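You operate a simulated robot arm through the tools that you are given. There is no shell and no other tool. Be economical: measure what you need, move in short steps, check, and stop when the job is done.

Carry out the task below with a simulated robot arm. There is one attempt and no reset: what you move stays moved.

TASK
Move both knobs from the turntable's pockets into the small yellow tub.
Fine: leave the knob outside; end with the red pocket at the opening.

It is judged by the outcome, as a careful person would: the job done as asked, and still so three seconds after it is handed in. It fails if anything else is knocked over, pushed out of place, dropped, spilled or broken.

THE ROBOT
A 7-joint arm with a two-finger parallel gripper, fixed in place. Base frame: the origin is at the foot of the arm, x ahead of it, y to its left, z up; the work surface is at about z = 0.86. Lengths are in m, angles in rad, forces in N, time in s.
With the tool pointing down near the work surface it reaches from about 0.24 to 0.68 m from the base axis. Its first joint turns from -1.152 to 1.152 rad. Payload 2.4 kg.
Tool frame: the origin (TCP) lies between the finger pads and is the grasp point; the fingertips stand 0.03 m ahead of it; z points along the fingers, y is the line along which they close. The gripper opens to 0.094 m. The fingers are 0.028 m wide and 0.01 m thick; the gripper's body (0.05 by 0.096 m) begins 0.055 m behind the TCP.
Orientation is that of the tool frame in the base frame, as a unit quaternion [x, y, z, w]. With the fingers straight down and closing along the base's y, the tool's x points along the base's -x, its y along +y and its z along -z.

THE INTERFACE
- The arm moves only by the tool servo_tool. Its argument "rows" is a list of rows, each a list of 3 entries, a list of its own where there are three numbers: the shift along the base's x, y, z in m, then the turn, a rotation vector about the base's x, y, z in rad, then the opening, from 0 (shut) to 1 (fully open). In form: [[[dx, dy, dz], [ax, ay, az], grip], ...]. A call has 1 to 10 rows; each row shifts and turns the commanded pose from where the row before left it. A row lasts 0.2 s, in which the tool goes at most 0.05 m and 0.15 rad; a call with a longer step from one row to the next is refused whole, and so is a gripper value outside its range. A pose out of reach is approached as far as the arm can. The call stops where the force on the tool passes 70 N (or 10 N more than at its start, if that is more) or the arm is blocked; 0.2 s more then pass. The fingers move at their own pace (about 0.153 m/s each) and stop on an object; they squeeze with about 42 N. The grip force told is the motor's: it shows also when the fingers shut on nothing. Time passes only in rows, and 0.2 s behind the last, so rows that do not move let the fingers close. It gives the time, the measured TCP pose, the force on the tool (base axes), the opening and the grip force at its end, in the units of the frame above (readings bear some noise).
- Cameras (640 x 400 px; columns grow to the right, rows downward): "scene" is fixed at [0.0469, 0.4705, 1.443]; the picture's right is [-0.74, -0.67, 0.00], its down [-0.41, 0.46, -0.79] and it looks along [0.53, -0.59, -0.61] (base axes); focal length 325 px, centre (320, 200). "wrist" rides on the gripper at [-0.037, 0, -0.058] in the tool frame; the picture's right is [0.00, -1.00, 0.00], its down [0.97, 0.00, -0.24] and it looks along [0.24, 0.00, 0.97] (tool axes); focal length 218 px, centre (320, 200).
- capture(camera): a new picture of that camera. No time passes.
- point_at(camera, pixels): for up to 12 pixels [column, row] of the newest picture of that camera ("zoom" is the newest enlarged one), the place [x, y, z] in the base frame of the surface seen there, good to about 0.002 m, but the place of the scene camera against the robot may be out by one fixed shift of up to 0.012 m in any direction. No time passes.
- close_up(camera, box): a new picture of the part [left, top, right, bottom] of that camera's present view, enlarged. No time passes.
- sign_off(): hands the job in; it is judged then, once.

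Work in short steps. Measure before you move; look again where a grasp or a placing could have gone wrong, and mend it. You have 80 turns and 34 pictures in all, the two below and enlarged ones among them. Open the gripper and draw the arm clear of the work before you hand the job in, unless the task says otherwise; then end with one line.

The tools are called after "Call:" as a command line: name --argument value ..., lists and objects as JSON in quotes. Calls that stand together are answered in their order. servo_tool: Moves the arm, as the interface text tells. Its arguments: {"type":"object","properties":{"rows":{"type":"array"}},"required":["rows"]} The other tools are called the same way: capture (camera) takes a picture; point_at (camera, pixels) gives the place of the surface under pixels of a picture; close_up (camera, box) takes an enlarged picture of a part of a camera's view; sign_off () hands the job in.

At the start:

```text
t: 0.0
eef_pos: [0.3772, 0.1615, 1.2211]
tcp_rot: [0.001, 1.0, 0.0, -0.001]
force: [-0.5, 0.5, -0.1]
grip_width: 0.094
gripper_force: 0.0
```

scene: 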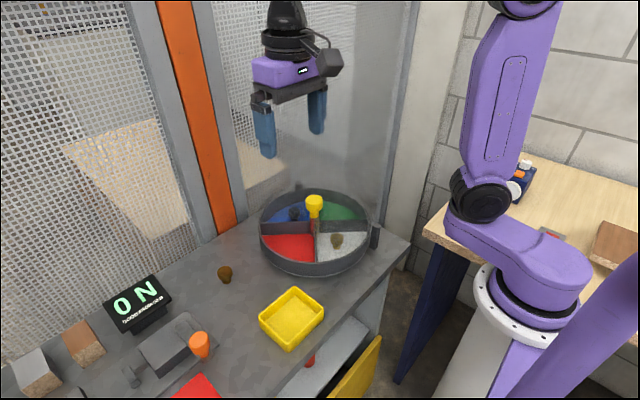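
wrist: 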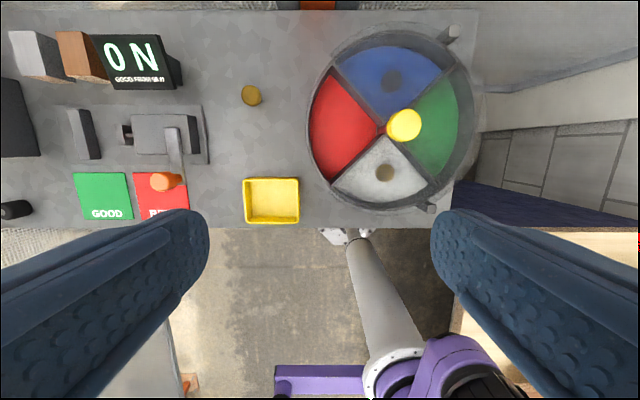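

The turntable seems to hold knobs in the blue pocket (wrist ~392,80) and the white one (~385,172), with another knob outside (~251,95). I'll look closer before planning anything.

Call:
close_up --camera "scene" --box '[220, 160, 420, 290]'

Call:
close_up --camera "wrist" --box '[290, 10, 490, 230]'

```text
3.08 times, centred on (320, 225) of scene
```

zoom: 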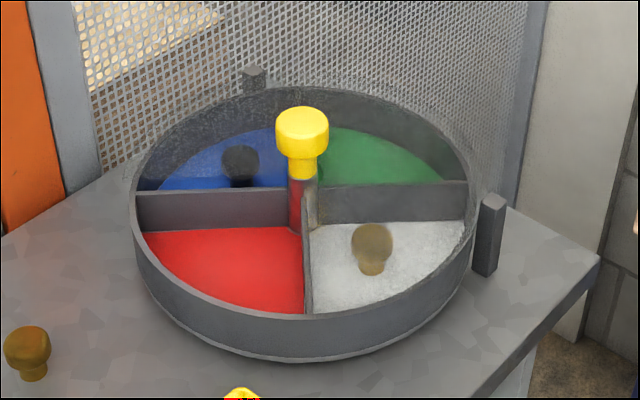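

```text
1.82 times, centred on (390, 120) of wrist
```

zoom: 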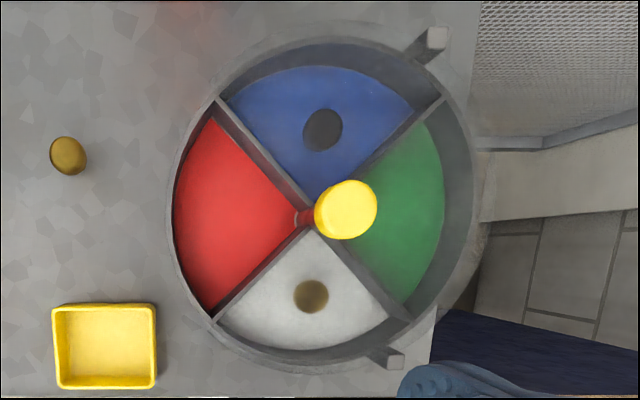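

Next I'll measure the turntable, the knobs, the tub, the posts and any clear cover.

Call:
point_at --camera "zoom" --pixels '[[322, 130], [310, 296], [346, 208], [300, 217], [436, 38], [395, 358], [68, 155], [105, 345], [60, 312], [152, 384], [220, 220], [410, 220]]'

Call:
point_at --camera "wrist" --pixels '[[311, 121], [476, 121], [391, 36], [391, 208], [341, 68], [448, 64], [335, 185], [430, 185], [455, 120], [352, 120], [392, 100], [385, 190]]'

Call:
close_up --camera "scene" --box '[250, 175, 390, 265]'

```text
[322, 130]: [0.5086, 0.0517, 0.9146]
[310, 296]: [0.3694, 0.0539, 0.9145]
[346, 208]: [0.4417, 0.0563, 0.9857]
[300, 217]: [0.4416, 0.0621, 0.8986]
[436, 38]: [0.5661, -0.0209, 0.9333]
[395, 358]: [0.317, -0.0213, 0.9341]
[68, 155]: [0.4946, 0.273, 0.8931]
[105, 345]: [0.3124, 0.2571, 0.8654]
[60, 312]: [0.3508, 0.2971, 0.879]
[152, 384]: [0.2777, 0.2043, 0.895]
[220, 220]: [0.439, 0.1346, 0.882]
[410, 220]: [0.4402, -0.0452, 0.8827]
```

```text
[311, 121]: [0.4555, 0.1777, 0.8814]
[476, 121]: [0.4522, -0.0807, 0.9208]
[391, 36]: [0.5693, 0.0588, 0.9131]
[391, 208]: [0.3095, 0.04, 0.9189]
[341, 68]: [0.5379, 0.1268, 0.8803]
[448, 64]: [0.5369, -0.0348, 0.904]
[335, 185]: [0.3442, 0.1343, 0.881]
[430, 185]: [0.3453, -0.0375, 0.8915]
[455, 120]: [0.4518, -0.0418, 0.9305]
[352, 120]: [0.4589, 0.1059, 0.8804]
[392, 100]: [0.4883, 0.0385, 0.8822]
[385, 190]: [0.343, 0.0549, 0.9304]
```

```text
4.44 times, centred on (320, 220) of scene
```

zoom: 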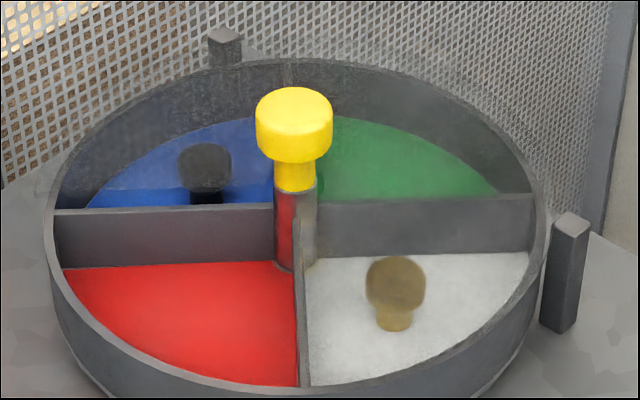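

Some pixels return z≈0.930, which suggests a clear lid over part of the drum. I'll sample more densely to map it.

Call:
point_at --camera "wrist" --pixels '[[360, 70], [375, 60], [390, 55], [405, 60], [420, 65], [375, 75], [408, 80], [365, 85], [380, 95], [400, 95], [350, 80], [390, 45]]'

Call:
point_at --camera "wrist" --pixels '[[430, 80], [440, 90], [450, 100], [450, 140], [440, 155], [430, 165], [440, 120], [430, 130], [460, 120], [465, 120], [425, 105], [425, 145]]'

Call:
point_at --camera "wrist" --pixels '[[385, 145], [370, 160], [360, 170], [350, 180], [345, 186], [365, 190], [375, 195], [400, 190], [410, 180], [400, 165], [415, 190], [385, 200]]'

Call:
point_at --camera "wrist" --pixels '[[370, 130], [350, 140], [340, 160], [330, 150], [318, 130], [318, 110], [330, 90], [340, 85], [355, 105], [370, 120], [325, 120], [338, 120]]'

Call:
point_at --camera "zoom" --pixels '[[150, 150], [120, 195], [200, 130], [240, 180], [205, 165], [210, 198], [400, 150], [450, 190], [395, 280], [393, 320], [340, 280], [480, 290]]'

```text
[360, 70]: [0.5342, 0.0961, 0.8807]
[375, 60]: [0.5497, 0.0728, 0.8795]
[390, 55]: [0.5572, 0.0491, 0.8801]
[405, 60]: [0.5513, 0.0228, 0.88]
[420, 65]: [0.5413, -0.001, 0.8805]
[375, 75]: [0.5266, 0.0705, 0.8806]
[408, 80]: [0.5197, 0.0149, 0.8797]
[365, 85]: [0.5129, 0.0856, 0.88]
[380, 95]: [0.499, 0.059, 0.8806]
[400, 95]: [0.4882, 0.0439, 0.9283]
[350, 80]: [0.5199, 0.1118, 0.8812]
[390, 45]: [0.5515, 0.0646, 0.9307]
```

```text
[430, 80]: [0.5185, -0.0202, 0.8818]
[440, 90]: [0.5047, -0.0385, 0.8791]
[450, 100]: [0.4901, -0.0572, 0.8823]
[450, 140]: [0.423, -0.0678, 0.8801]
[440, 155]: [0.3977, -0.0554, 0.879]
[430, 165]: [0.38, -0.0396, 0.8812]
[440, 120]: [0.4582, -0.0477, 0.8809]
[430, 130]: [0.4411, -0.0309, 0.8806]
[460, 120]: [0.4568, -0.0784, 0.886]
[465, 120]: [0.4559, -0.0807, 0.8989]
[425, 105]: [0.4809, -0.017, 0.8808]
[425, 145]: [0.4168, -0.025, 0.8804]
```

```text
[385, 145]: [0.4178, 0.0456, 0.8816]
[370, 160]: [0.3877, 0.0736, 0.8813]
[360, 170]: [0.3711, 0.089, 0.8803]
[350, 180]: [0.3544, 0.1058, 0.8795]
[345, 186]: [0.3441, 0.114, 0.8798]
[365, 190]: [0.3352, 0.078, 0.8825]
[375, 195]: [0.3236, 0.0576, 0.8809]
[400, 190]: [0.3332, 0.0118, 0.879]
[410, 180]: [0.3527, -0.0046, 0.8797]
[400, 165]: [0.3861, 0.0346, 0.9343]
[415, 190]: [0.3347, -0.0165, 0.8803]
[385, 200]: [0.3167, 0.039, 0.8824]
```

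```text
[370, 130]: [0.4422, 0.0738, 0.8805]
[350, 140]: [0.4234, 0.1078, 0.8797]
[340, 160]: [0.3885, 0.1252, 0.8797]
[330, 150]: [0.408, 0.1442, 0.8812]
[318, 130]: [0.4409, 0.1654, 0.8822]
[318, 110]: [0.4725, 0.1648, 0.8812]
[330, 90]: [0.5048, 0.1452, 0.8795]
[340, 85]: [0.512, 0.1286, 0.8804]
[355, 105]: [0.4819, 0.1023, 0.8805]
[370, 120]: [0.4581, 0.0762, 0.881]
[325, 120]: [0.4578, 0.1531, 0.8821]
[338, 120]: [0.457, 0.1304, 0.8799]
```

```text
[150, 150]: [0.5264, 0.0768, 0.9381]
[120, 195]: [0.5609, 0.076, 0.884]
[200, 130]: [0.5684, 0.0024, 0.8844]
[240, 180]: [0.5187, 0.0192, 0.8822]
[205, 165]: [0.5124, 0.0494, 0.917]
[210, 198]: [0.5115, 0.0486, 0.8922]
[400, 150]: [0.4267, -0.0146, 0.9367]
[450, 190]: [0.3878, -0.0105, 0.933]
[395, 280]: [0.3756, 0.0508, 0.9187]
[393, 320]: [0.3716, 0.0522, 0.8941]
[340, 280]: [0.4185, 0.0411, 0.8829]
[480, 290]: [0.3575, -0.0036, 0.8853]
```

The z≈0.93 hits all fall at y<0.08 and none over red. So a clear lid covers blue, green and white, and the opening is on the red (+y) side. I'll turn the table by its yellow hub knob, so I'm moving above it to measure it.

Call:
servo_tool --rows '[[[0.016, -0.028, -0.02], [0, 0, 0], 1], [[0.016, -0.028, -0.02], [0, 0, 0], 1], [[0.016, -0.028, -0.02], [0, 0, 0], 1], [[0.016, -0.026, -0.02], [0, 0, 0], 1], [[0, 0, 0], [0, 0, 0], 1]]'

Call:
capture --camera "wrist"

Call:
close_up --camera "scene" --box '[250, 275, 350, 355]'

```text
t: 1.2
eef_pos: [0.4402, 0.0511, 1.1385]
tcp_rot: [0.0, 1.0, -0.001, 0.0]
force: [-0.9, 0.3, -0.7]
grip_width: 0.0941
gripper_force: 0.1
```

```text
28 pictures are left
```

wrist: 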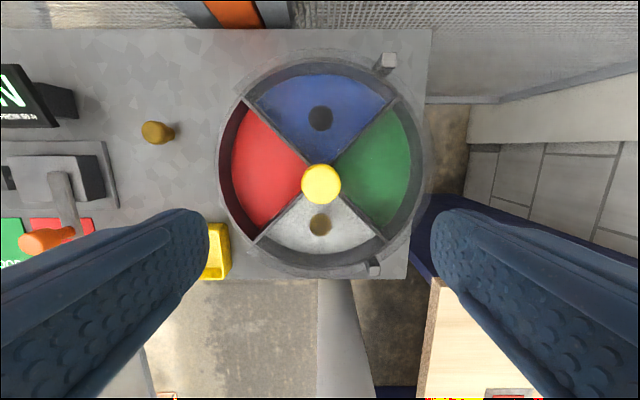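

```text
5.00 times, centred on (300, 315) of scene
```

zoom: 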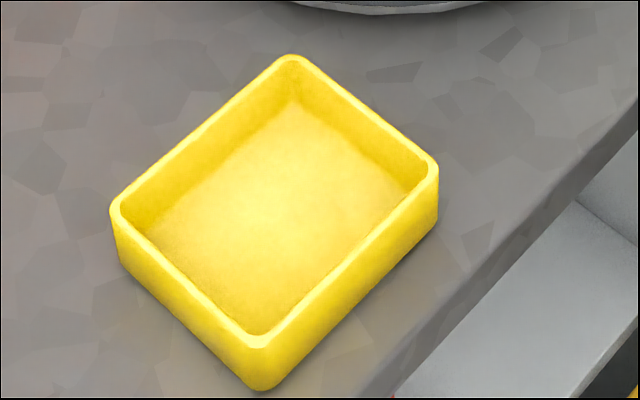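

Now I'll measure the yellow cap edges and knobs from the wrist, and the tub corners from the zoom.

Call:
point_at --camera "wrist" --pixels '[[321, 184], [304, 184], [338, 184], [321, 168], [321, 201], [320, 119], [320, 226], [220, 166], [424, 166], [320, 64], [320, 276], [250, 100]]'

Call:
point_at --camera "zoom" --pixels '[[292, 58], [433, 163], [258, 343], [116, 208], [280, 210], [180, 215], [380, 175], [292, 95], [260, 325]]'

Call:
close_up --camera "scene" --box '[285, 185, 345, 225]'

```text
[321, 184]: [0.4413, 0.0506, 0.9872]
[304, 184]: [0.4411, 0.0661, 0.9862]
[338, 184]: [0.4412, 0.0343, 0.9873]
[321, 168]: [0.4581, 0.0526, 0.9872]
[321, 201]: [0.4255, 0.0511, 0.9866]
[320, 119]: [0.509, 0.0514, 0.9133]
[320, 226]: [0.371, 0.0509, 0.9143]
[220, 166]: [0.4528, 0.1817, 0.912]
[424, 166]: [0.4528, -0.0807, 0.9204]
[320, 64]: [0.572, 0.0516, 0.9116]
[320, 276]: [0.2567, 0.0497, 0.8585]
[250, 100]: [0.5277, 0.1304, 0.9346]
```

```text
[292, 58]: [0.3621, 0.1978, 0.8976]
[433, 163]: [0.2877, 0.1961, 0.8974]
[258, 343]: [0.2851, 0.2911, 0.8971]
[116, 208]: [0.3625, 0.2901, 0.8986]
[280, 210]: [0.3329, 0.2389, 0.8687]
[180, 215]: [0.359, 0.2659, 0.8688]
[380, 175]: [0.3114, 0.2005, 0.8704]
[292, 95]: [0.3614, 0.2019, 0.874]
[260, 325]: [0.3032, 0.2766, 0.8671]
```

```text
10.00 times, centred on (315, 205) of scene
```

zoom: 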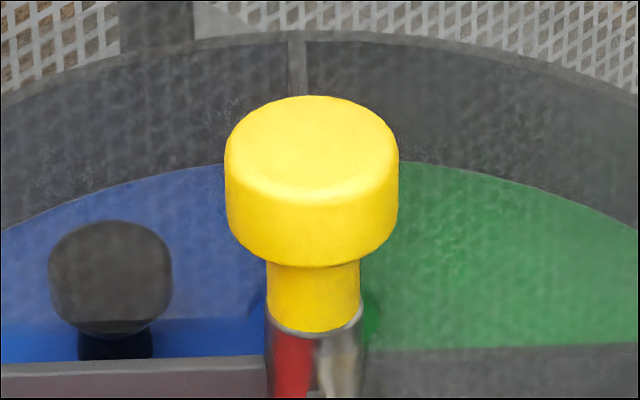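

The cap is about 36 mm across, centred at (0.4413, 0.051), with its top at z 0.987. The lid sits at about 0.935. I'll turn the tool by −45°, descend with the fingertips at about 0.953 (above the lid), and grip the cap.

Call:
servo_tool --rows '[[[0.001, 0, -0.02], [0, 0, -0.131], 0.8], [[0, 0, -0.02], [0, 0, -0.131], 0.8], [[0, 0, -0.02], [0, 0, -0.131], 0.8], [[0, 0, -0.02], [0, 0, -0.131], 0.8], [[0, 0, -0.02], [0, 0, -0.131], 0.8], [[0, 0, -0.02], [0, 0, -0.131], 0.8], [[0, 0, -0.02], [0, 0, 0], 0.8], [[0, 0, -0.015], [0, 0, 0], 0.8], [[0, 0, 0], [0, 0, 0], 0.8]]'

```text
t: 3.2
eef_pos: [0.4419, 0.0509, 0.9866]
tcp_rot: [0.383, 0.924, 0.0, 0.0]
force: [-0.2, -0.8, 0.3]
grip_width: 0.0752
gripper_force: 0.0
```

I'm in position, so I'll close on the cap.

Call:
servo_tool --rows '[[[0, 0, 0], [0, 0, 0], 0], [[0, 0, 0], [0, 0, 0], 0], [[0, 0, 0], [0, 0, 0], 0]]'

Call:
servo_tool --rows '[[[0, 0, 0], [0, 0, 0.06], 0], [[0, 0, 0], [0, 0, 0.1], 0], [[0, 0, 0], [0, 0, 0.1], 0], [[0, 0, 0], [0, 0, 0], 0]]'

Call:
capture --camera "scene"

```text
t: 4.0
eef_pos: [0.4402, 0.0501, 0.9866]
tcp_rot: [0.383, 0.924, -0.002, -0.003]
force: [-14.7, -13.9, 1.4]
grip_width: 0.0388
gripper_force: 45.2
```

```text
t: 5.0
eef_pos: [0.44, 0.0501, 0.9856]
tcp_rot: [0.259, 0.966, -0.001, -0.002]
force: [-17.1, -17.8, -6.8]
grip_width: 0.0387
gripper_force: 45.3
```

```text
25 pictures are left
```

scene: 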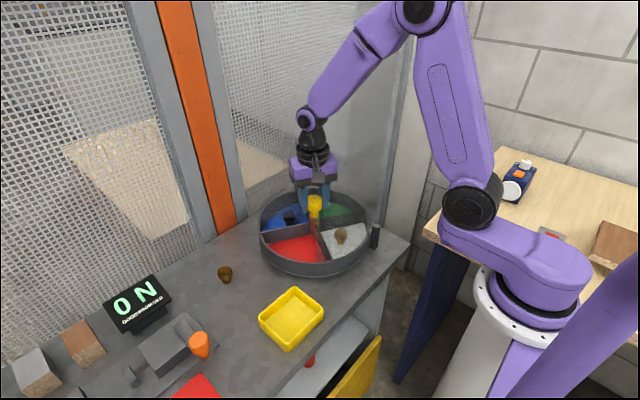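

The drum turns with the grip (the white knob moved right). I'll relieve the side force and go on to +90°.

Call:
servo_tool --rows '[[[-0.0015, -0.001, 0], [0, 0, 0.07], 0], [[0, 0, 0], [0, 0, 0.12], 0], [[0, 0, 0], [0, 0, 0.12], 0], [[0, 0, 0], [0, 0, 0.12], 0], [[0, 0, 0], [0, 0, 0.12], 0], [[0, 0, 0], [0, 0, 0.12], 0], [[0, 0, 0], [0, 0, 0.12], 0], [[0, 0, 0], [0, 0, 0.12], 0], [[0, 0, 0], [0, 0, 0.12], 0], [[0, 0, 0], [0, 0, 0.1], 0]]'

Call:
servo_tool --rows '[[[0, 0, 0], [0, 0, 0.1], 0], [[0, 0, 0], [0, 0, 0.08], 0], [[0, 0, 0], [0, 0, 0], 0]]'

Call:
close_up --camera "scene" --box '[220, 160, 420, 290]'

```text
t: 7.2
eef_pos: [0.4401, 0.0506, 0.986]
tcp_rot: [-0.299, 0.954, 0.0, 0.0]
force: [-0.7, -3.2, -24.0]
grip_width: 0.0386
gripper_force: 45.1
```

```text
t: 8.0
eef_pos: [0.4396, 0.0509, 0.9861]
tcp_rot: [-0.384, 0.924, 0.0, 0.0]
force: [3.0, 6.5, -32.3]
grip_width: 0.0385
gripper_force: 45.2
```

```text
3.08 times, centred on (320, 225) of scene
```

zoom: 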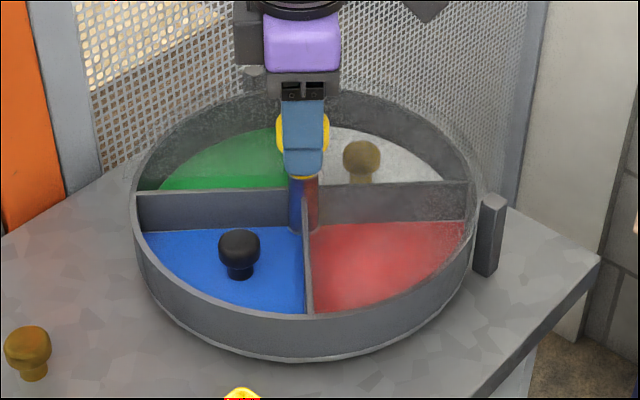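

Blue is at the opening and aligned. I'll release, rise, turn the tool another 45° and look down at the black knob.

Call:
servo_tool --rows '[[[0, 0, 0], [0, 0, 0], 0.8], [[0, 0, 0], [0, 0, 0], 0.8], [[0, 0, 0.03], [0, 0, 0], 0.8], [[0, 0, 0.03], [0, 0, 0.131], 0.8], [[0, 0.02, 0.03], [0, 0, 0.131], 0.8], [[0, 0.02, 0], [0, 0, 0.131], 0.8], [[0, 0.02, 0], [0, 0, 0.131], 0.8], [[0, 0.01, 0], [0, 0, 0.131], 0.8], [[0, 0, 0], [0, 0, 0.131], 0.8], [[0, 0, 0], [0, 0, 0], 0.8]]'

Call:
capture --camera "wrist"

```text
t: 10.2
eef_pos: [0.4397, 0.1198, 1.0768]
tcp_rot: [0.708, -0.706, 0.0, 0.0]
force: [0.0, -0.8, -0.9]
grip_width: 0.0753
gripper_force: 0.1
```

```text
23 pictures are left
```

wrist: 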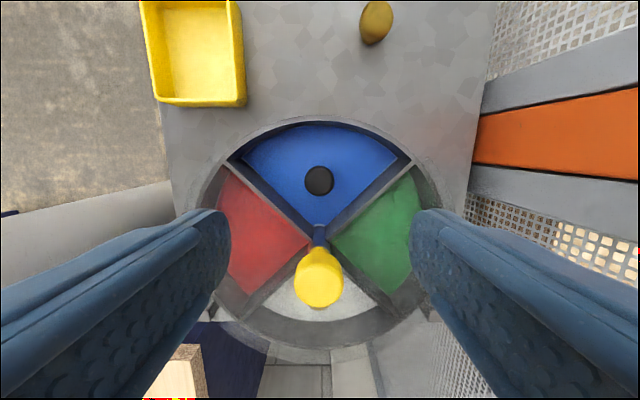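

Call:
point_at --camera "wrist" --pixels '[[319, 180], [307, 180], [331, 180], [319, 168], [319, 192], [237, 163], [402, 163], [320, 220], [320, 122], [152, 20], [240, 20], [157, 100]]'

Call:
point_at --camera "wrist" --pixels '[[240, 98], [195, 50], [250, 185], [390, 185], [300, 150], [340, 215], [175, 60], [220, 60]]'

```text
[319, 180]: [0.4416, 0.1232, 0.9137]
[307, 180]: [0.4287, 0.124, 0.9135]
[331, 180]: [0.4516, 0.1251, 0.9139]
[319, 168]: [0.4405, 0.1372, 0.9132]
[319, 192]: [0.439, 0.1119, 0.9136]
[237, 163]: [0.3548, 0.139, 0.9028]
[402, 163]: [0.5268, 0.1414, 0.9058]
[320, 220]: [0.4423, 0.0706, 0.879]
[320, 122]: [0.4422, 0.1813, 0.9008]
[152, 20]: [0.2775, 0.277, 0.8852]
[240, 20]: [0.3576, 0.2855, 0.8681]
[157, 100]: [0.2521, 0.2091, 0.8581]
```

```text
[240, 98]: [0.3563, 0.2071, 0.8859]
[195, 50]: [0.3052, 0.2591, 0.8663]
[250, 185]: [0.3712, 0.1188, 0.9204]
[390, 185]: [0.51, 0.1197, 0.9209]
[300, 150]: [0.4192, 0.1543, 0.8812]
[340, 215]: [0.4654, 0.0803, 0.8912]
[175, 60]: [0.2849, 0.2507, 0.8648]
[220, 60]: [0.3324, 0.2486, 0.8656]
```

The black knob's head is centred at (0.4403, 0.1242), 26 mm wide, top 0.9136. I'll centre on it and descend with a half-open gripper.

Call:
servo_tool --rows '[[[0.0006, 0.0044, -0.03], [0, 0, 0], 0.6], [[0, 0, -0.03], [0, 0, 0], 0.6], [[0, 0, -0.03], [0, 0, 0], 0.6], [[0, 0, -0.03], [0, 0, 0], 0.6], [[0, 0, -0.03], [0, 0, 0], 0.6], [[0, 0, -0.007], [0, 0, 0], 0.6], [[0, 0, 0], [0, 0, 0], 0.6]]'

```text
t: 11.8
eef_pos: [0.4418, 0.1247, 0.9176]
tcp_rot: [-0.707, 0.707, 0.0, 0.0]
force: [0.6, -0.6, 0.1]
grip_width: 0.0566
gripper_force: 0.0
```

Now I'll close, then lift a little and check.

Call:
servo_tool --rows '[[[-0.001, 0, 0], [0, 0, 0], 0], [[0, 0, 0], [0, 0, 0], 0], [[0, 0, 0], [0, 0, 0], 0], [[0, 0, 0.02], [0, 0, 0], 0], [[0, 0, 0.03], [0, 0, 0], 0], [[0, 0, 0.04], [0, 0, 0], 0], [[0, 0, 0], [0, 0, 0], 0]]'

Call:
capture --camera "scene"

```text
t: 13.4
eef_pos: [0.4398, 0.1246, 1.0099]
tcp_rot: [-0.706, 0.708, 0.0, -0.001]
force: [-0.2, 0.4, 0.5]
grip_width: 0.0296
gripper_force: 42.2
```

```text
22 pictures are left
```

scene: 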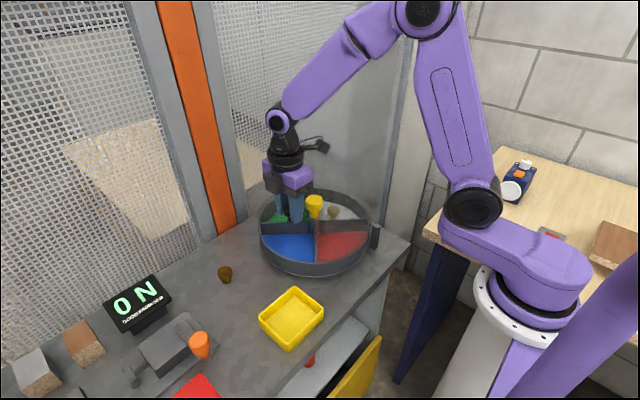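

The knob is held (width 0.0296). I'm carrying it over the tub, to about (0.3195, 0.226).

Call:
servo_tool --rows '[[[-0.024, 0.0202, 0], [0, 0, 0], 0], [[-0.024, 0.0202, 0], [0, 0, 0], 0], [[-0.024, 0.0202, 0], [0, 0, 0], 0], [[-0.024, 0.0202, 0], [0, 0, 0], 0], [[-0.0243, 0.0206, 0], [0, 0, 0], 0], [[0, 0, -0.025], [0, 0, 0], 0], [[0, 0, 0], [0, 0, 0], 0]]'

Call:
capture --camera "wrist"

Call:
close_up --camera "scene" --box '[220, 220, 370, 360]'

```text
t: 15.0
eef_pos: [0.3196, 0.2251, 0.9838]
tcp_rot: [-0.707, 0.707, 0.001, -0.001]
force: [-0.3, -0.2, 0.2]
grip_width: 0.0294
gripper_force: 42.3
```

```text
21 pictures are left
```

wrist: 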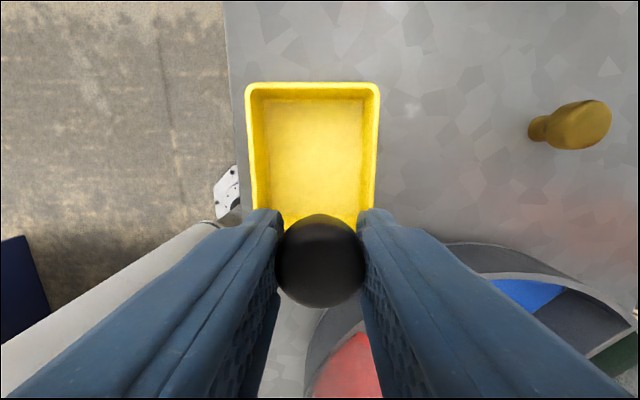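

```text
2.86 times, centred on (295, 290) of scene
```

zoom: 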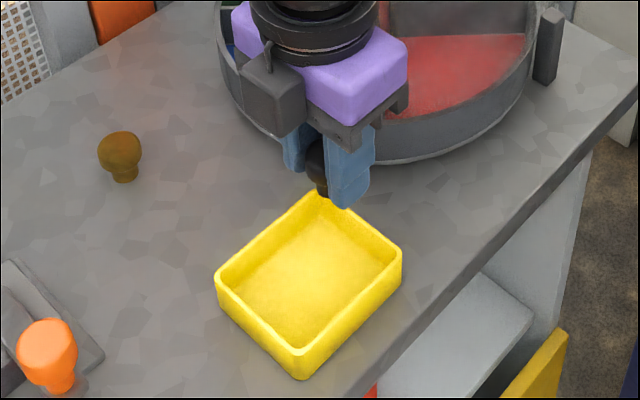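

Call:
point_at --camera "wrist" --pixels '[[249, 110], [378, 110], [250, 160], [376, 160], [313, 86], [265, 150], [362, 150], [313, 110], [313, 200], [251, 180], [374, 180]]'

```text
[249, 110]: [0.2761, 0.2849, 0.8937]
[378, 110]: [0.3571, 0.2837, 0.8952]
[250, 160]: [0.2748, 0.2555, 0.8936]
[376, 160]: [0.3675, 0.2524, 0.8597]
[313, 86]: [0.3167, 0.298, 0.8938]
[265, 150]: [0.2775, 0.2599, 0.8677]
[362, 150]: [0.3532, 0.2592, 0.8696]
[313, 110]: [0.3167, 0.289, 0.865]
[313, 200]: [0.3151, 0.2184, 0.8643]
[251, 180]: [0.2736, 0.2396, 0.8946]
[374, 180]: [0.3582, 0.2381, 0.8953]
```

The tub centre is x≈0.316, with inner y about 0.207–0.294. I'm correcting to (0.3163, 0.2285), lowering, and opening only part way.

Call:
servo_tool --rows '[[[-0.003, 0.0032, 0], [0, 0, 0], 0], [[0, 0, -0.03], [0, 0, 0], 0], [[0, 0, -0.03], [0, 0, 0], 0], [[0, 0, -0.015], [0, 0, 0], 0], [[0, 0, 0], [0, 0, 0], 0]]'

```text
t: 16.2
eef_pos: [0.3174, 0.23, 0.9072]
tcp_rot: [-0.707, 0.707, -0.001, -0.001]
force: [-0.5, -0.7, 0.8]
grip_width: 0.0295
gripper_force: 42.2
```

Call:
servo_tool --rows '[[[-0.001, -0.001, -0.003], [0, 0, 0], 0], [[0, 0, 0], [0, 0, 0], 0], [[0, 0, 0], [0, 0, 0], 0.44], [[0, 0, 0], [0, 0, 0], 0.44], [[0, 0, 0.03], [0, 0, 0], 0.44], [[0, 0, 0.04], [0, 0, 0], 0.44], [[0, 0, 0.04], [0, 0, 0], 0.6], [[0, 0, 0], [0, 0, 0], 0.8]]'

Call:
close_up --camera "scene" --box '[220, 220, 370, 360]'

```text
t: 18.0
eef_pos: [0.3176, 0.2295, 1.0137]
tcp_rot: [0.707, -0.707, 0.0, 0.0]
force: [-0.5, -0.1, -0.5]
grip_width: 0.0751
gripper_force: 0.1
```

```text
2.86 times, centred on (295, 290) of scene
```

zoom: 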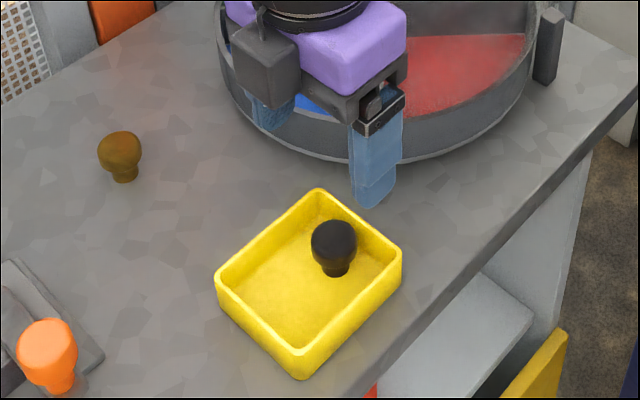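

The black knob stands in the tub. I go back above the hub at the present yaw (+90°), to turn the table by −180° in two halves.

Call:
servo_tool --rows '[[[0.0, 0, 0.03], [0, 0, 0], 0.8], [[0.0246, -0.0358, 0], [0, 0, 0], 0.8], [[0.0246, -0.0358, 0], [0, 0, 0], 0.8], [[0.0246, -0.0358, 0], [0, 0, 0], 0.8], [[0.0246, -0.0358, 0], [0, 0, 0], 0.8], [[0.024, -0.0358, 0], [0, 0, 0], 0.8], [[0, 0, -0.02], [0, 0, 0], 0.8], [[0, 0, -0.02], [0, 0, 0], 0.8], [[0, 0, -0.018], [0, 0, 0], 0.8], [[0, 0, 0], [0, 0, 0], 0.8]]'

```text
t: 20.2
eef_pos: [0.4382, 0.0501, 0.9882]
tcp_rot: [0.707, -0.707, 0.0, 0.001]
force: [0.1, 0.7, -0.1]
grip_width: 0.0752
gripper_force: 0.1
```

Call:
servo_tool --rows '[[[0.002, 0.0005, -0.002], [0, 0, 0], 0.8], [[0, 0, 0], [0, 0, 0], 0], [[0, 0, 0], [0, 0, 0], 0], [[0, 0, 0], [0, 0, 0], 0], [[0, 0, 0], [0, 0, -0.06], 0], [[0, 0, 0], [0, 0, -0.12], 0], [[0, 0, 0], [0, 0, -0.12], 0], [[0, 0, 0], [0, 0, -0.12], 0], [[0, 0, 0], [0, 0, -0.06], 0], [[0, 0, 0], [0, 0, 0], 0]]'

```text
t: 22.4
eef_pos: [0.4395, 0.0499, 0.986]
tcp_rot: [-0.518, 0.855, 0.001, 0.0]
force: [-10.2, 2.5, 5.7]
grip_width: 0.0397
gripper_force: 44.6
```

Call:
servo_tool --rows '[[[-0.0005, 0, 0], [0, 0, -0.08], 0], [[0, 0, 0], [0, 0, -0.13], 0], [[0, 0, 0], [0, 0, -0.13], 0], [[0, 0, 0], [0, 0, -0.13], 0], [[0, 0, 0], [0, 0, -0.13], 0], [[0, 0, 0], [0, 0, -0.13], 0], [[0, 0, 0], [0, 0, -0.13], 0], [[0, 0, 0], [0, 0, -0.13], 0], [[0, 0, 0], [0, 0, -0.08], 0], [[0, 0, 0], [0, 0, -0.02], 0]]'

Call:
close_up --camera "scene" --box '[220, 160, 420, 290]'

```text
t: 24.6
eef_pos: [0.44, 0.0492, 0.9867]
tcp_rot: [0.0, 1.0, 0.0, -0.001]
force: [-1.1, 9.4, -13.0]
grip_width: 0.0399
gripper_force: 45.0
```

```text
3.08 times, centred on (320, 225) of scene
```

zoom: 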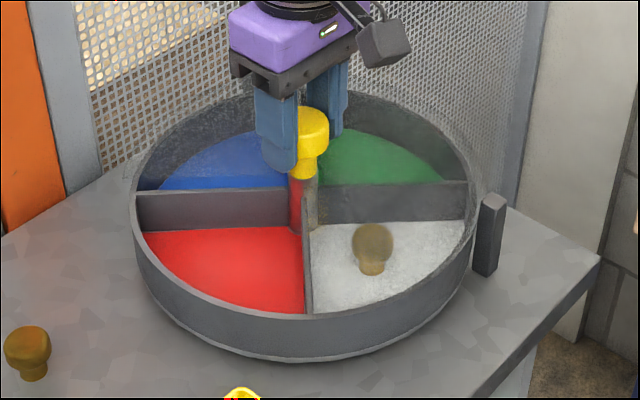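

Back at red with no slip. I continue another −90° the same way.

Call:
servo_tool --rows '[[[0, 0.0005, 0], [0, 0, -0.08], 0], [[0, 0, 0], [0, 0, -0.13], 0], [[0, 0, 0], [0, 0, -0.13], 0], [[0, 0, 0], [0, 0, -0.13], 0], [[0, 0, 0], [0, 0, -0.13], 0], [[0, 0, 0], [0, 0, -0.13], 0], [[0, 0, 0], [0, 0, -0.13], 0], [[0, 0, 0], [0, 0, -0.13], 0], [[0, 0, 0], [0, 0, -0.13], 0], [[0, 0, 0], [0, 0, -0.13], 0]]'

Call:
servo_tool --rows '[[[0, 0, 0], [0, 0, -0.13], 0], [[0, 0, 0], [0, 0, -0.12], 0], [[0, 0, 0], [0, 0, -0.0708], 0], [[0, 0, 0], [0, 0, 0], 0]]'

Call:
close_up --camera "scene" --box '[220, 160, 420, 290]'

```text
t: 26.8
eef_pos: [0.4388, 0.0509, 0.9871]
tcp_rot: [0.587, 0.81, 0.001, 0.001]
force: [6.9, 5.6, -8.1]
grip_width: 0.0391
gripper_force: 44.6
```

```text
t: 27.8
eef_pos: [0.4397, 0.0497, 0.9876]
tcp_rot: [0.708, 0.706, 0.001, 0.001]
force: [7.0, 3.0, 14.5]
grip_width: 0.0395
gripper_force: 45.2
```

```text
3.08 times, centred on (320, 225) of scene
```

zoom: 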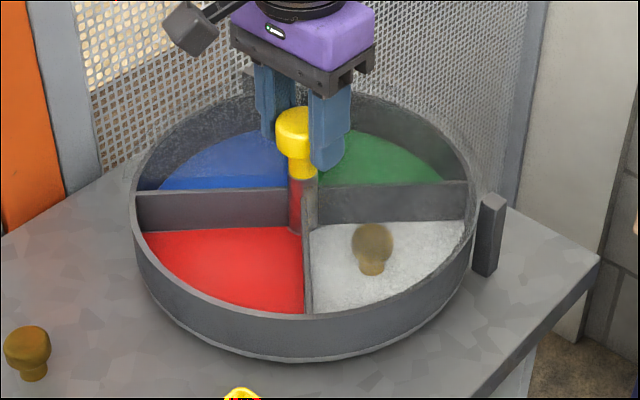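

The drum did not follow: red is still at the opening, so there is a stop in the clockwise direction and the grip slipped on the cap. I'll go counter-clockwise instead, starting from this yaw (−90°).

Call:
servo_tool --rows '[[[0, 0, 0], [0, 0, 0], 0.5], [[0, 0, 0], [0, 0, 0], 0], [[0, 0, 0], [0, 0, 0], 0], [[0, 0, 0], [0, 0, 0.06], 0], [[0, 0, 0], [0, 0, 0.12], 0], [[0, 0, 0], [0, 0, 0.13], 0], [[0, 0, 0], [0, 0, 0.13], 0], [[0, 0, 0], [0, 0, 0.13], 0], [[0, 0, 0], [0, 0, 0.13], 0], [[0, 0, 0], [0, 0, 0.13], 0]]'

Call:
servo_tool --rows '[[[0, 0, 0], [0, 0, 0.13], 0], [[0, 0, 0], [0, 0, 0.13], 0], [[0, 0, 0], [0, 0, 0.13], 0], [[0, 0, 0], [0, 0, 0.13], 0], [[0, 0, 0], [0, 0, 0.13], 0], [[0, 0, 0], [0, 0, 0.13], 0], [[0, 0, 0], [0, 0, 0.13], 0], [[0, 0, 0], [0, 0, 0.13], 0], [[0, 0, 0], [0, 0, 0.13], 0], [[0, 0, 0], [0, 0, 0.13], 0]]'

Call:
servo_tool --rows '[[[0, 0, 0], [0, 0, 0.13], 0], [[0, 0, 0], [0, 0, 0.13], 0], [[0, 0, 0], [0, 0, 0.13], 0], [[0, 0, 0], [0, 0, 0.13], 0], [[0, 0, 0], [0, 0, 0.13], 0], [[0, 0, 0], [0, 0, 0.13], 0], [[0, 0, 0], [0, 0, 0.0816], 0], [[0, 0, 0], [0, 0, 0], 0]]'

Call:
close_up --camera "scene" --box '[220, 160, 420, 290]'

```text
t: 30.0
eef_pos: [0.4393, 0.0492, 0.9858]
tcp_rot: [0.361, 0.933, -0.001, 0.0]
force: [13.3, -7.9, -38.4]
grip_width: 0.0399
gripper_force: 44.8
```

```text
t: 32.2
eef_pos: [0.4402, 0.0495, 0.9852]
tcp_rot: [-0.278, 0.961, 0.0, 0.0]
force: [6.0, -1.6, -20.6]
grip_width: 0.0397
gripper_force: 45.0
```

```text
t: 34.0
eef_pos: [0.4392, 0.0504, 0.986]
tcp_rot: [-0.653, 0.758, 0.001, 0.0]
force: [-3.8, 1.9, -3.8]
grip_width: 0.0398
gripper_force: 44.9
```

```text
3.08 times, centred on (320, 225) of scene
```

zoom: 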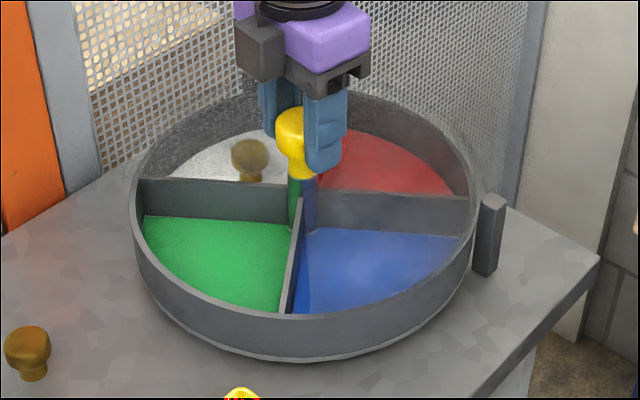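

The drum turned about 170° CCW with green nearly at the opening. I'll release, wind the tool back, regrip and continue about 98° more.

Call:
servo_tool --rows '[[[0.0005, 0, 0], [0, 0, 0], 0.8], [[0, 0, 0], [0, 0, 0], 0.8], [[0, 0, 0], [0, 0, -0.145], 0.8], [[0, 0, 0], [0, 0, -0.145], 0.8], [[0, 0, 0], [0, 0, -0.145], 0.8], [[0, 0, 0], [0, 0, -0.145], 0.8], [[0, 0, 0], [0, 0, -0.145], 0.8], [[0, 0, 0], [0, 0, -0.145], 0.8], [[0, 0, 0], [0, 0, -0.145], 0.8], [[0, 0, 0], [0, 0, -0.145], 0.8]]'

Call:
servo_tool --rows '[[[0, 0, 0], [0, 0, -0.145], 0.8], [[0, 0, 0], [0, 0, -0.145], 0.8], [[0, 0, 0], [0, 0, -0.145], 0.8], [[0, 0, 0], [0, 0, 0], 0.8], [[0, 0, 0], [0, 0, 0], 0], [[0, 0, 0], [0, 0, 0], 0], [[0, 0, 0], [0, 0, 0], 0]]'

Call:
servo_tool --rows '[[[0, 0, 0], [0, 0, 0.08], 0], [[0, 0, 0], [0, 0, 0.13], 0], [[0, 0, 0], [0, 0, 0.13], 0], [[0, 0, 0], [0, 0, 0.13], 0], [[0, 0, 0], [0, 0, 0.13], 0], [[0, 0, 0], [0, 0, 0.13], 0], [[0, 0, 0], [0, 0, 0.13], 0], [[0, 0, 0], [0, 0, 0.13], 0], [[0, 0, 0], [0, 0, 0.13], 0], [[0, 0, 0], [0, 0, 0.13], 0]]'

Call:
servo_tool --rows '[[[0, 0, 0], [0, 0, 0.13], 0], [[0, 0, 0], [0, 0, 0.13], 0], [[0, 0, 0], [0, 0, 0.08], 0], [[0, 0, 0], [0, 0, 0.06], 0], [[0, 0, 0], [0, 0, 0], 0]]'

Call:
close_up --camera "scene" --box '[220, 160, 420, 290]'

```text
t: 36.2
eef_pos: [0.4403, 0.049, 0.9851]
tcp_rot: [-0.13, 0.992, -0.001, 0.0]
force: [0.2, -0.1, -0.1]
grip_width: 0.075
gripper_force: 0.0
```

```text
t: 37.8
eef_pos: [0.4411, 0.051, 0.9859]
tcp_rot: [0.087, 0.996, 0.0, 0.0]
force: [0.1, 2.6, -1.9]
grip_width: 0.04
gripper_force: 44.7
```

```text
t: 40.0
eef_pos: [0.4399, 0.0506, 0.9858]
tcp_rot: [-0.514, 0.858, 0.0, -0.001]
force: [-1.5, 1.4, -21.1]
grip_width: 0.0399
gripper_force: 45.0
```

```text
t: 41.2
eef_pos: [0.4406, 0.0506, 0.9857]
tcp_rot: [-0.674, 0.739, 0.001, 0.0]
force: [-6.5, 5.2, -19.3]
grip_width: 0.04
gripper_force: 44.9
```

```text
3.08 times, centred on (320, 225) of scene
```

zoom: 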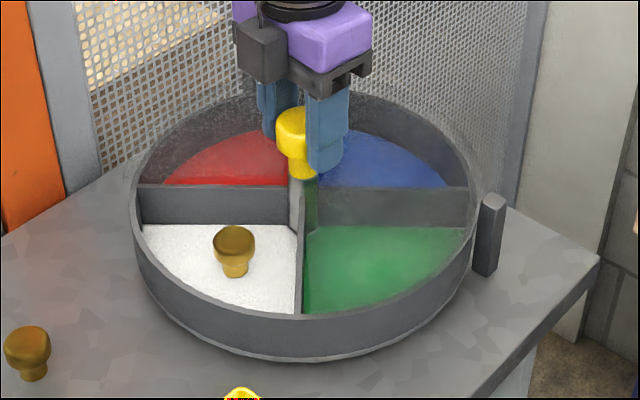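

White is at the opening. I'll release, rise, and look down at the knob.

Call:
servo_tool --rows '[[[0, 0, 0], [0, 0, 0], 0.8], [[0, 0, 0], [0, 0, 0], 0.8], [[0, 0, 0.03], [0, 0, 0], 0.8], [[0, 0, 0.03], [0, 0, 0], 0.8], [[0, 0.02, 0.03], [0, 0, 0.093], 0.8], [[0, 0.025, 0], [0, 0, 0], 0.8], [[0, 0.025, 0], [0, 0, 0], 0.8], [[0, 0, 0], [0, 0, 0], 0.8]]'

Call:
capture --camera "wrist"

```text
t: 43.0
eef_pos: [0.4406, 0.12, 1.0744]
tcp_rot: [-0.707, 0.708, 0.001, 0.0]
force: [-0.5, 0.0, 0.1]
grip_width: 0.0752
gripper_force: 0.1
```

```text
14 pictures are left
```

wrist: 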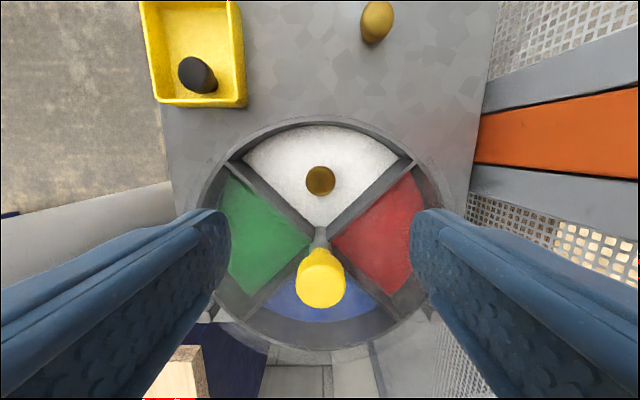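

Call:
point_at --camera "wrist" --pixels '[[320, 180], [308, 180], [333, 180], [320, 168], [320, 192], [198, 74], [183, 70]]'

```text
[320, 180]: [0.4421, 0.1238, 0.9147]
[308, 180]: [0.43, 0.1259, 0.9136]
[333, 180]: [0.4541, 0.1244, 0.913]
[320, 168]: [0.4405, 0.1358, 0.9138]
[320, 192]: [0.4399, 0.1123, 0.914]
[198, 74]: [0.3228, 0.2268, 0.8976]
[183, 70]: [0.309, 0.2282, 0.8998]
```

The knob is at (0.4418, 0.124), so I descend there.

Call:
servo_tool --rows '[[[0.001, 0.004, -0.03], [0, 0, 0], 0.6], [[0, 0, -0.03], [0, 0, 0], 0.6], [[0, 0, -0.03], [0, 0, 0], 0.6], [[0, 0, -0.03], [0, 0, 0], 0.6], [[0, 0, -0.03], [0, 0, 0], 0.6], [[0, 0, -0.006], [0, 0, 0], 0.6], [[0, 0, 0], [0, 0, 0], 0.6]]'

Call:
servo_tool --rows '[[[0, 0, 0], [0, 0, 0], 0], [[0, 0, 0], [0, 0, 0], 0], [[0, 0, 0], [0, 0, 0], 0], [[0, 0, 0.02], [0, 0, 0], 0], [[0, 0, 0.03], [0, 0, 0], 0], [[0, 0, 0.04], [0, 0, 0], 0], [[0, 0, 0], [0, 0, 0], 0]]'

```text
t: 44.6
eef_pos: [0.4416, 0.1245, 0.9187]
tcp_rot: [-0.706, 0.708, 0.0, 0.0]
force: [0.4, 0.1, 0.0]
grip_width: 0.0562
gripper_force: 0.0
```

```text
t: 46.2
eef_pos: [0.4409, 0.123, 1.0106]
tcp_rot: [-0.706, 0.708, -0.001, 0.0]
force: [-0.1, -0.1, -1.1]
grip_width: 0.0306
gripper_force: 41.9
```

Held (0.0306). Carrying it to the far half of the tub, about (0.3163, 0.269).

Call:
servo_tool --rows '[[[-0.0249, 0.0292, 0], [0, 0, 0], 0], [[-0.0249, 0.0292, 0], [0, 0, 0], 0], [[-0.0249, 0.0292, 0], [0, 0, 0], 0], [[-0.0249, 0.0292, 0], [0, 0, 0], 0], [[-0.0249, 0.0292, 0], [0, 0, 0], 0], [[0, 0, -0.025], [0, 0, 0], 0], [[0, 0, 0], [0, 0, 0], 0]]'

Call:
close_up --camera "scene" --box '[220, 220, 370, 360]'

```text
t: 47.8
eef_pos: [0.316, 0.2695, 0.9838]
tcp_rot: [-0.707, 0.708, 0.0, 0.0]
force: [0.3, 0.2, -0.9]
grip_width: 0.0308
gripper_force: 41.9
```

```text
2.86 times, centred on (295, 290) of scene
```

zoom: 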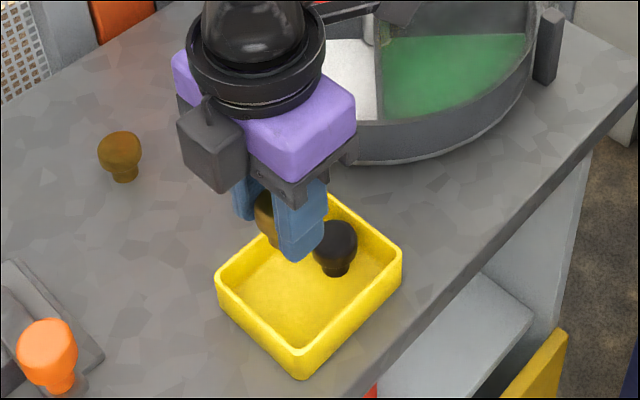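

Call:
servo_tool --rows '[[[0, 0, -0.03], [0, 0, 0], 0], [[0, 0, -0.03], [0, 0, 0], 0], [[0, 0, -0.018], [0, 0, 0], 0], [[0, 0, 0], [0, 0, 0], 0], [[0, 0, 0], [0, 0, 0], 0.45], [[0, 0, 0], [0, 0, 0], 0.45], [[0, 0, 0.03], [0, 0, 0], 0.45], [[0, 0, 0.04], [0, 0, 0], 0.45], [[0, 0, 0.05], [0, 0, 0], 0.8], [[0, 0, 0.01], [0, 0, 0], 0.8]]'

Call:
close_up --camera "scene" --box '[220, 220, 370, 360]'

```text
t: 50.0
eef_pos: [0.3165, 0.2703, 1.0368]
tcp_rot: [0.707, -0.707, 0.0, 0.0]
force: [-0.1, -0.2, 0.6]
grip_width: 0.0751
gripper_force: 0.1
```

```text
2.86 times, centred on (295, 290) of scene
```

zoom: 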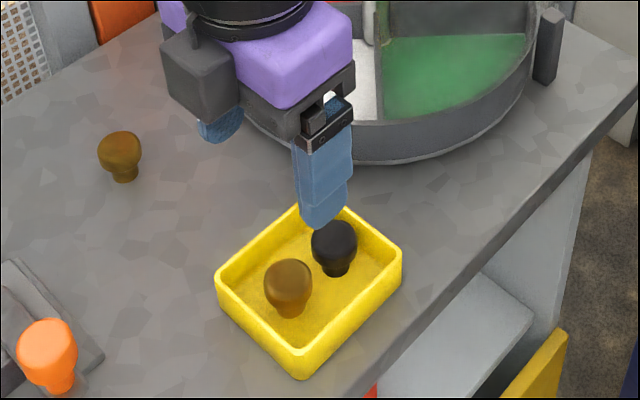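

Both knobs stand in the tub. Back to the hub to turn clockwise and bring red back to the opening.

Call:
servo_tool --rows '[[[0.0207, -0.0366, 0], [0, 0, 0], 0.8], [[0.0207, -0.0366, 0], [0, 0, 0], 0.8], [[0.0207, -0.0366, 0], [0, 0, 0], 0.8], [[0.0207, -0.0366, 0], [0, 0, 0], 0.8], [[0.0207, -0.0366, 0], [0, 0, 0], 0.8], [[0.0207, -0.0366, 0], [0, 0, 0], 0.8], [[0, 0, -0.025], [0, 0, 0], 0.8], [[0, 0, -0.025], [0, 0, 0], 0.8], [[0, 0, 0], [0, 0, 0], 0.8]]'

```text
t: 52.0
eef_pos: [0.4413, 0.0494, 0.9867]
tcp_rot: [-0.706, 0.708, 0.0, 0.0]
force: [-0.1, 0.1, -0.3]
grip_width: 0.0753
gripper_force: 0.0
```

Call:
servo_tool --rows '[[[-0.0006, 0.0008, 0], [0, 0, 0], 0], [[0, 0, 0], [0, 0, 0], 0], [[0, 0, 0], [0, 0, 0], 0], [[0, 0, 0], [0, 0, -0.06], 0], [[0, 0, 0], [0, 0, -0.13], 0], [[0, 0, 0], [0, 0, -0.13], 0], [[0, 0, 0], [0, 0, -0.13], 0], [[0, 0, 0], [0, 0, -0.13], 0], [[0, 0, 0], [0, 0, -0.13], 0], [[0, 0, 0], [0, 0, -0.13], 0]]'

Call:
servo_tool --rows '[[[0, 0, 0], [0, 0, -0.13], 0], [[0, 0, 0], [0, 0, -0.13], 0], [[0, 0, 0], [0, 0, -0.13], 0], [[0, 0, 0], [0, 0, -0.13], 0], [[0, 0, 0], [0, 0, -0.13], 0], [[0, 0, 0], [0, 0, -0.13], 0], [[0, 0, 0], [0, 0, -0.13], 0], [[0, 0, 0], [0, 0, -0.13], 0], [[0, 0, 0], [0, 0, -0.13], 0], [[0, 0, 0], [0, 0, -0.13], 0]]'

Call:
servo_tool --rows '[[[0, 0, 0], [0, 0, -0.13], 0], [[0, 0, 0], [0, 0, -0.13], 0], [[0, 0, 0], [0, 0, -0.13], 0], [[0, 0, 0], [0, 0, -0.13], 0], [[0, 0, 0], [0, 0, -0.13], 0], [[0, 0, 0], [0, 0, -0.13], 0], [[0, 0, 0], [0, 0, -0.13], 0], [[0, 0, 0], [0, 0, -0.06], 0], [[0, 0, 0], [0, 0, 0], 0]]'

Call:
close_up --camera "scene" --box '[220, 160, 420, 290]'

```text
t: 54.2
eef_pos: [0.4403, 0.0508, 0.9868]
tcp_rot: [-0.355, 0.935, 0.0, 0.0]
force: [-8.7, -13.7, -5.3]
grip_width: 0.0399
gripper_force: 44.9
```

```text
t: 56.4
eef_pos: [0.4393, 0.0495, 0.9875]
tcp_rot: [0.284, 0.959, 0.0, 0.0]
force: [-10.5, -22.2, -10.5]
grip_width: 0.0396
gripper_force: 44.6
```

```text
t: 58.4
eef_pos: [0.4399, 0.0501, 0.9874]
tcp_rot: [0.698, 0.716, -0.001, -0.001]
force: [-13.5, -27.1, -6.8]
grip_width: 0.04
gripper_force: 44.8
```

```text
3.08 times, centred on (320, 225) of scene
```

zoom: 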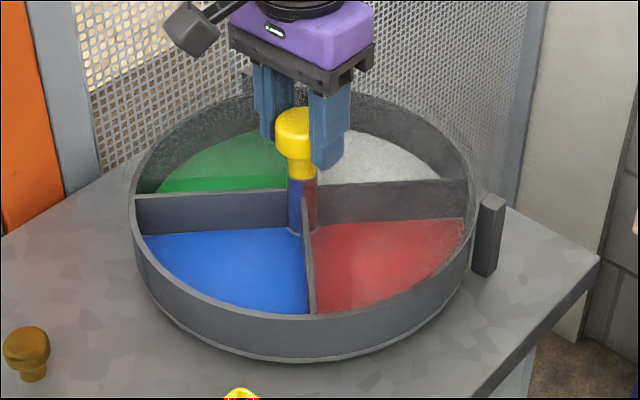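

Blue is at the opening, with red 90° away. I'll release, wind the tool back to yaw ≈0, regrip and turn the last −90°.

Call:
servo_tool --rows '[[[0, 0, 0], [0, 0, 0], 0.8], [[0, 0, 0], [0, 0, 0], 0.8], [[0, 0, 0], [0, 0, 0.14], 0.8], [[0, 0, 0], [0, 0, 0.14], 0.8], [[0, 0, 0], [0, 0, 0.14], 0.8], [[0, 0, 0], [0, 0, 0.14], 0.8], [[0, 0, 0], [0, 0, 0.14], 0.8], [[0, 0, 0], [0, 0, 0.14], 0.8], [[0, 0, 0], [0, 0, 0.14], 0.8], [[0, 0, 0], [0, 0, 0.14], 0.8]]'

Call:
servo_tool --rows '[[[0, 0, 0], [0, 0, 0.14], 0.8], [[0, 0, 0], [0, 0, 0.14], 0.8], [[0, 0, 0], [0, 0, 0.14], 0.8], [[0, 0, 0], [0, 0, 0], 0.8], [[0, 0, 0], [0, 0, 0], 0], [[0, 0, 0], [0, 0, 0], 0], [[0, 0, 0], [0, 0, 0], 0]]'

Call:
servo_tool --rows '[[[0, 0, 0], [0, 0, -0.08], 0], [[0, 0, 0], [0, 0, -0.13], 0], [[0, 0, 0], [0, 0, -0.13], 0], [[0, 0, 0], [0, 0, -0.13], 0], [[0, 0, 0], [0, 0, -0.13], 0], [[0, 0, 0], [0, 0, -0.13], 0], [[0, 0, 0], [0, 0, -0.13], 0], [[0, 0, 0], [0, 0, -0.13], 0], [[0, 0, 0], [0, 0, -0.13], 0], [[0, 0, 0], [0, 0, -0.13], 0]]'

Call:
servo_tool --rows '[[[0, 0, 0], [0, 0, -0.13], 0], [[0, 0, 0], [0, 0, -0.11], 0], [[0, 0, 0], [0, 0, -0.08], 0], [[0, 0, 0], [0, 0, 0], 0]]'

Call:
close_up --camera "scene" --box '[220, 160, 420, 290]'

```text
t: 60.6
eef_pos: [0.4396, 0.051, 0.988]
tcp_rot: [0.208, 0.978, 0.0, 0.0]
force: [0.1, -0.7, 0.2]
grip_width: 0.075
gripper_force: 0.1
```

```text
t: 62.2
eef_pos: [0.4402, 0.0493, 0.988]
tcp_rot: [0.002, 1.0, 0.0, -0.001]
force: [-0.9, -7.9, -0.6]
grip_width: 0.0396
gripper_force: 45.1
```

```text
t: 64.4
eef_pos: [0.4401, 0.0493, 0.9879]
tcp_rot: [0.587, 0.809, 0.0, 0.0]
force: [-14.3, -19.3, 19.5]
grip_width: 0.0401
gripper_force: 45.4
```

```text
t: 65.4
eef_pos: [0.4406, 0.0514, 0.987]
tcp_rot: [0.708, 0.707, 0.0, 0.0]
force: [-17.1, -22.5, 25.0]
grip_width: 0.0396
gripper_force: 44.9
```

```text
3.08 times, centred on (320, 225) of scene
```

zoom: 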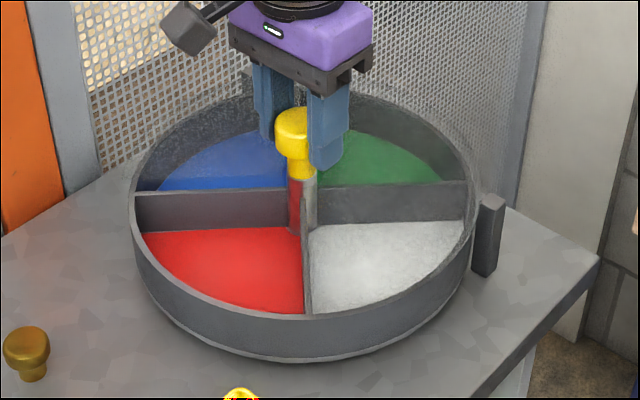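

Red is back at the opening, matching the start. I'll release and draw the arm up clear, then check.

Call:
servo_tool --rows '[[[0, 0, 0], [0, 0, 0], 0.9], [[0, 0, 0], [0, 0, 0], 0.9], [[0, 0, 0.03], [0, 0, 0], 0.9], [[0, 0, 0.04], [0, 0, 0], 0.9], [[0, 0, 0.04], [0, 0, 0], 0.9], [[0, 0, 0.04], [0, 0, 0], 0.9], [[-0.01, 0, 0.04], [0, 0, 0], 0.9], [[-0.01, 0, 0.03], [0, 0, 0], 0.9], [[0, 0, 0], [0, 0, 0], 0.9]]'

Call:
capture --camera "scene"

Call:
capture --camera "wrist"

```text
t: 67.4
eef_pos: [0.4208, 0.0498, 1.2062]
tcp_rot: [0.709, 0.706, 0.0, 0.001]
force: [-0.2, 0.2, 0.7]
grip_width: 0.0845
gripper_force: 0.0
```

```text
9 pictures are left
```

scene: 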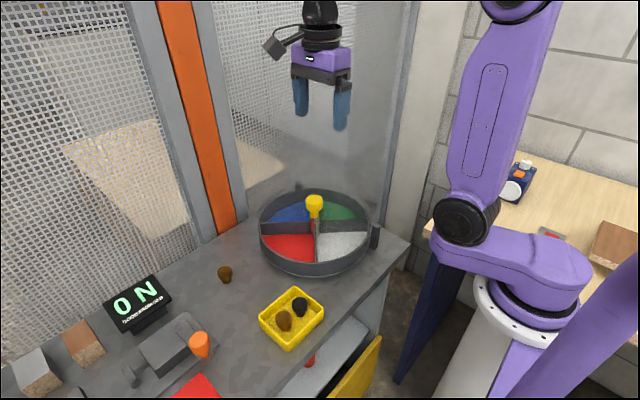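

```text
8 pictures are left
```

wrist: 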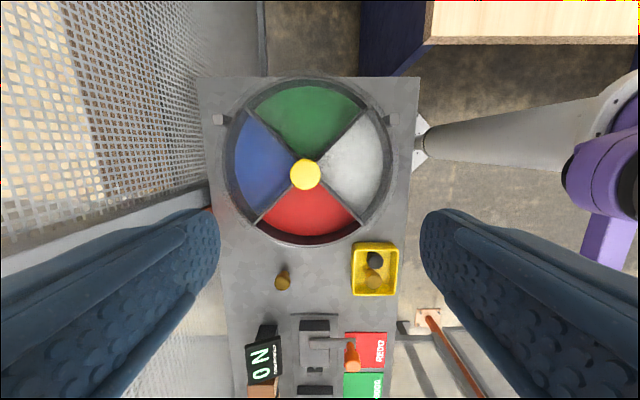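

Both knobs are in the tub, red is at the opening, the outside knob is untouched, and the arm is clear.

Call:
sign_off

```text
The job is handed in.
```

Both knobs from the turntable are now in the yellow tub, the red pocket is back at the opening, and the knob outside was left where it was.
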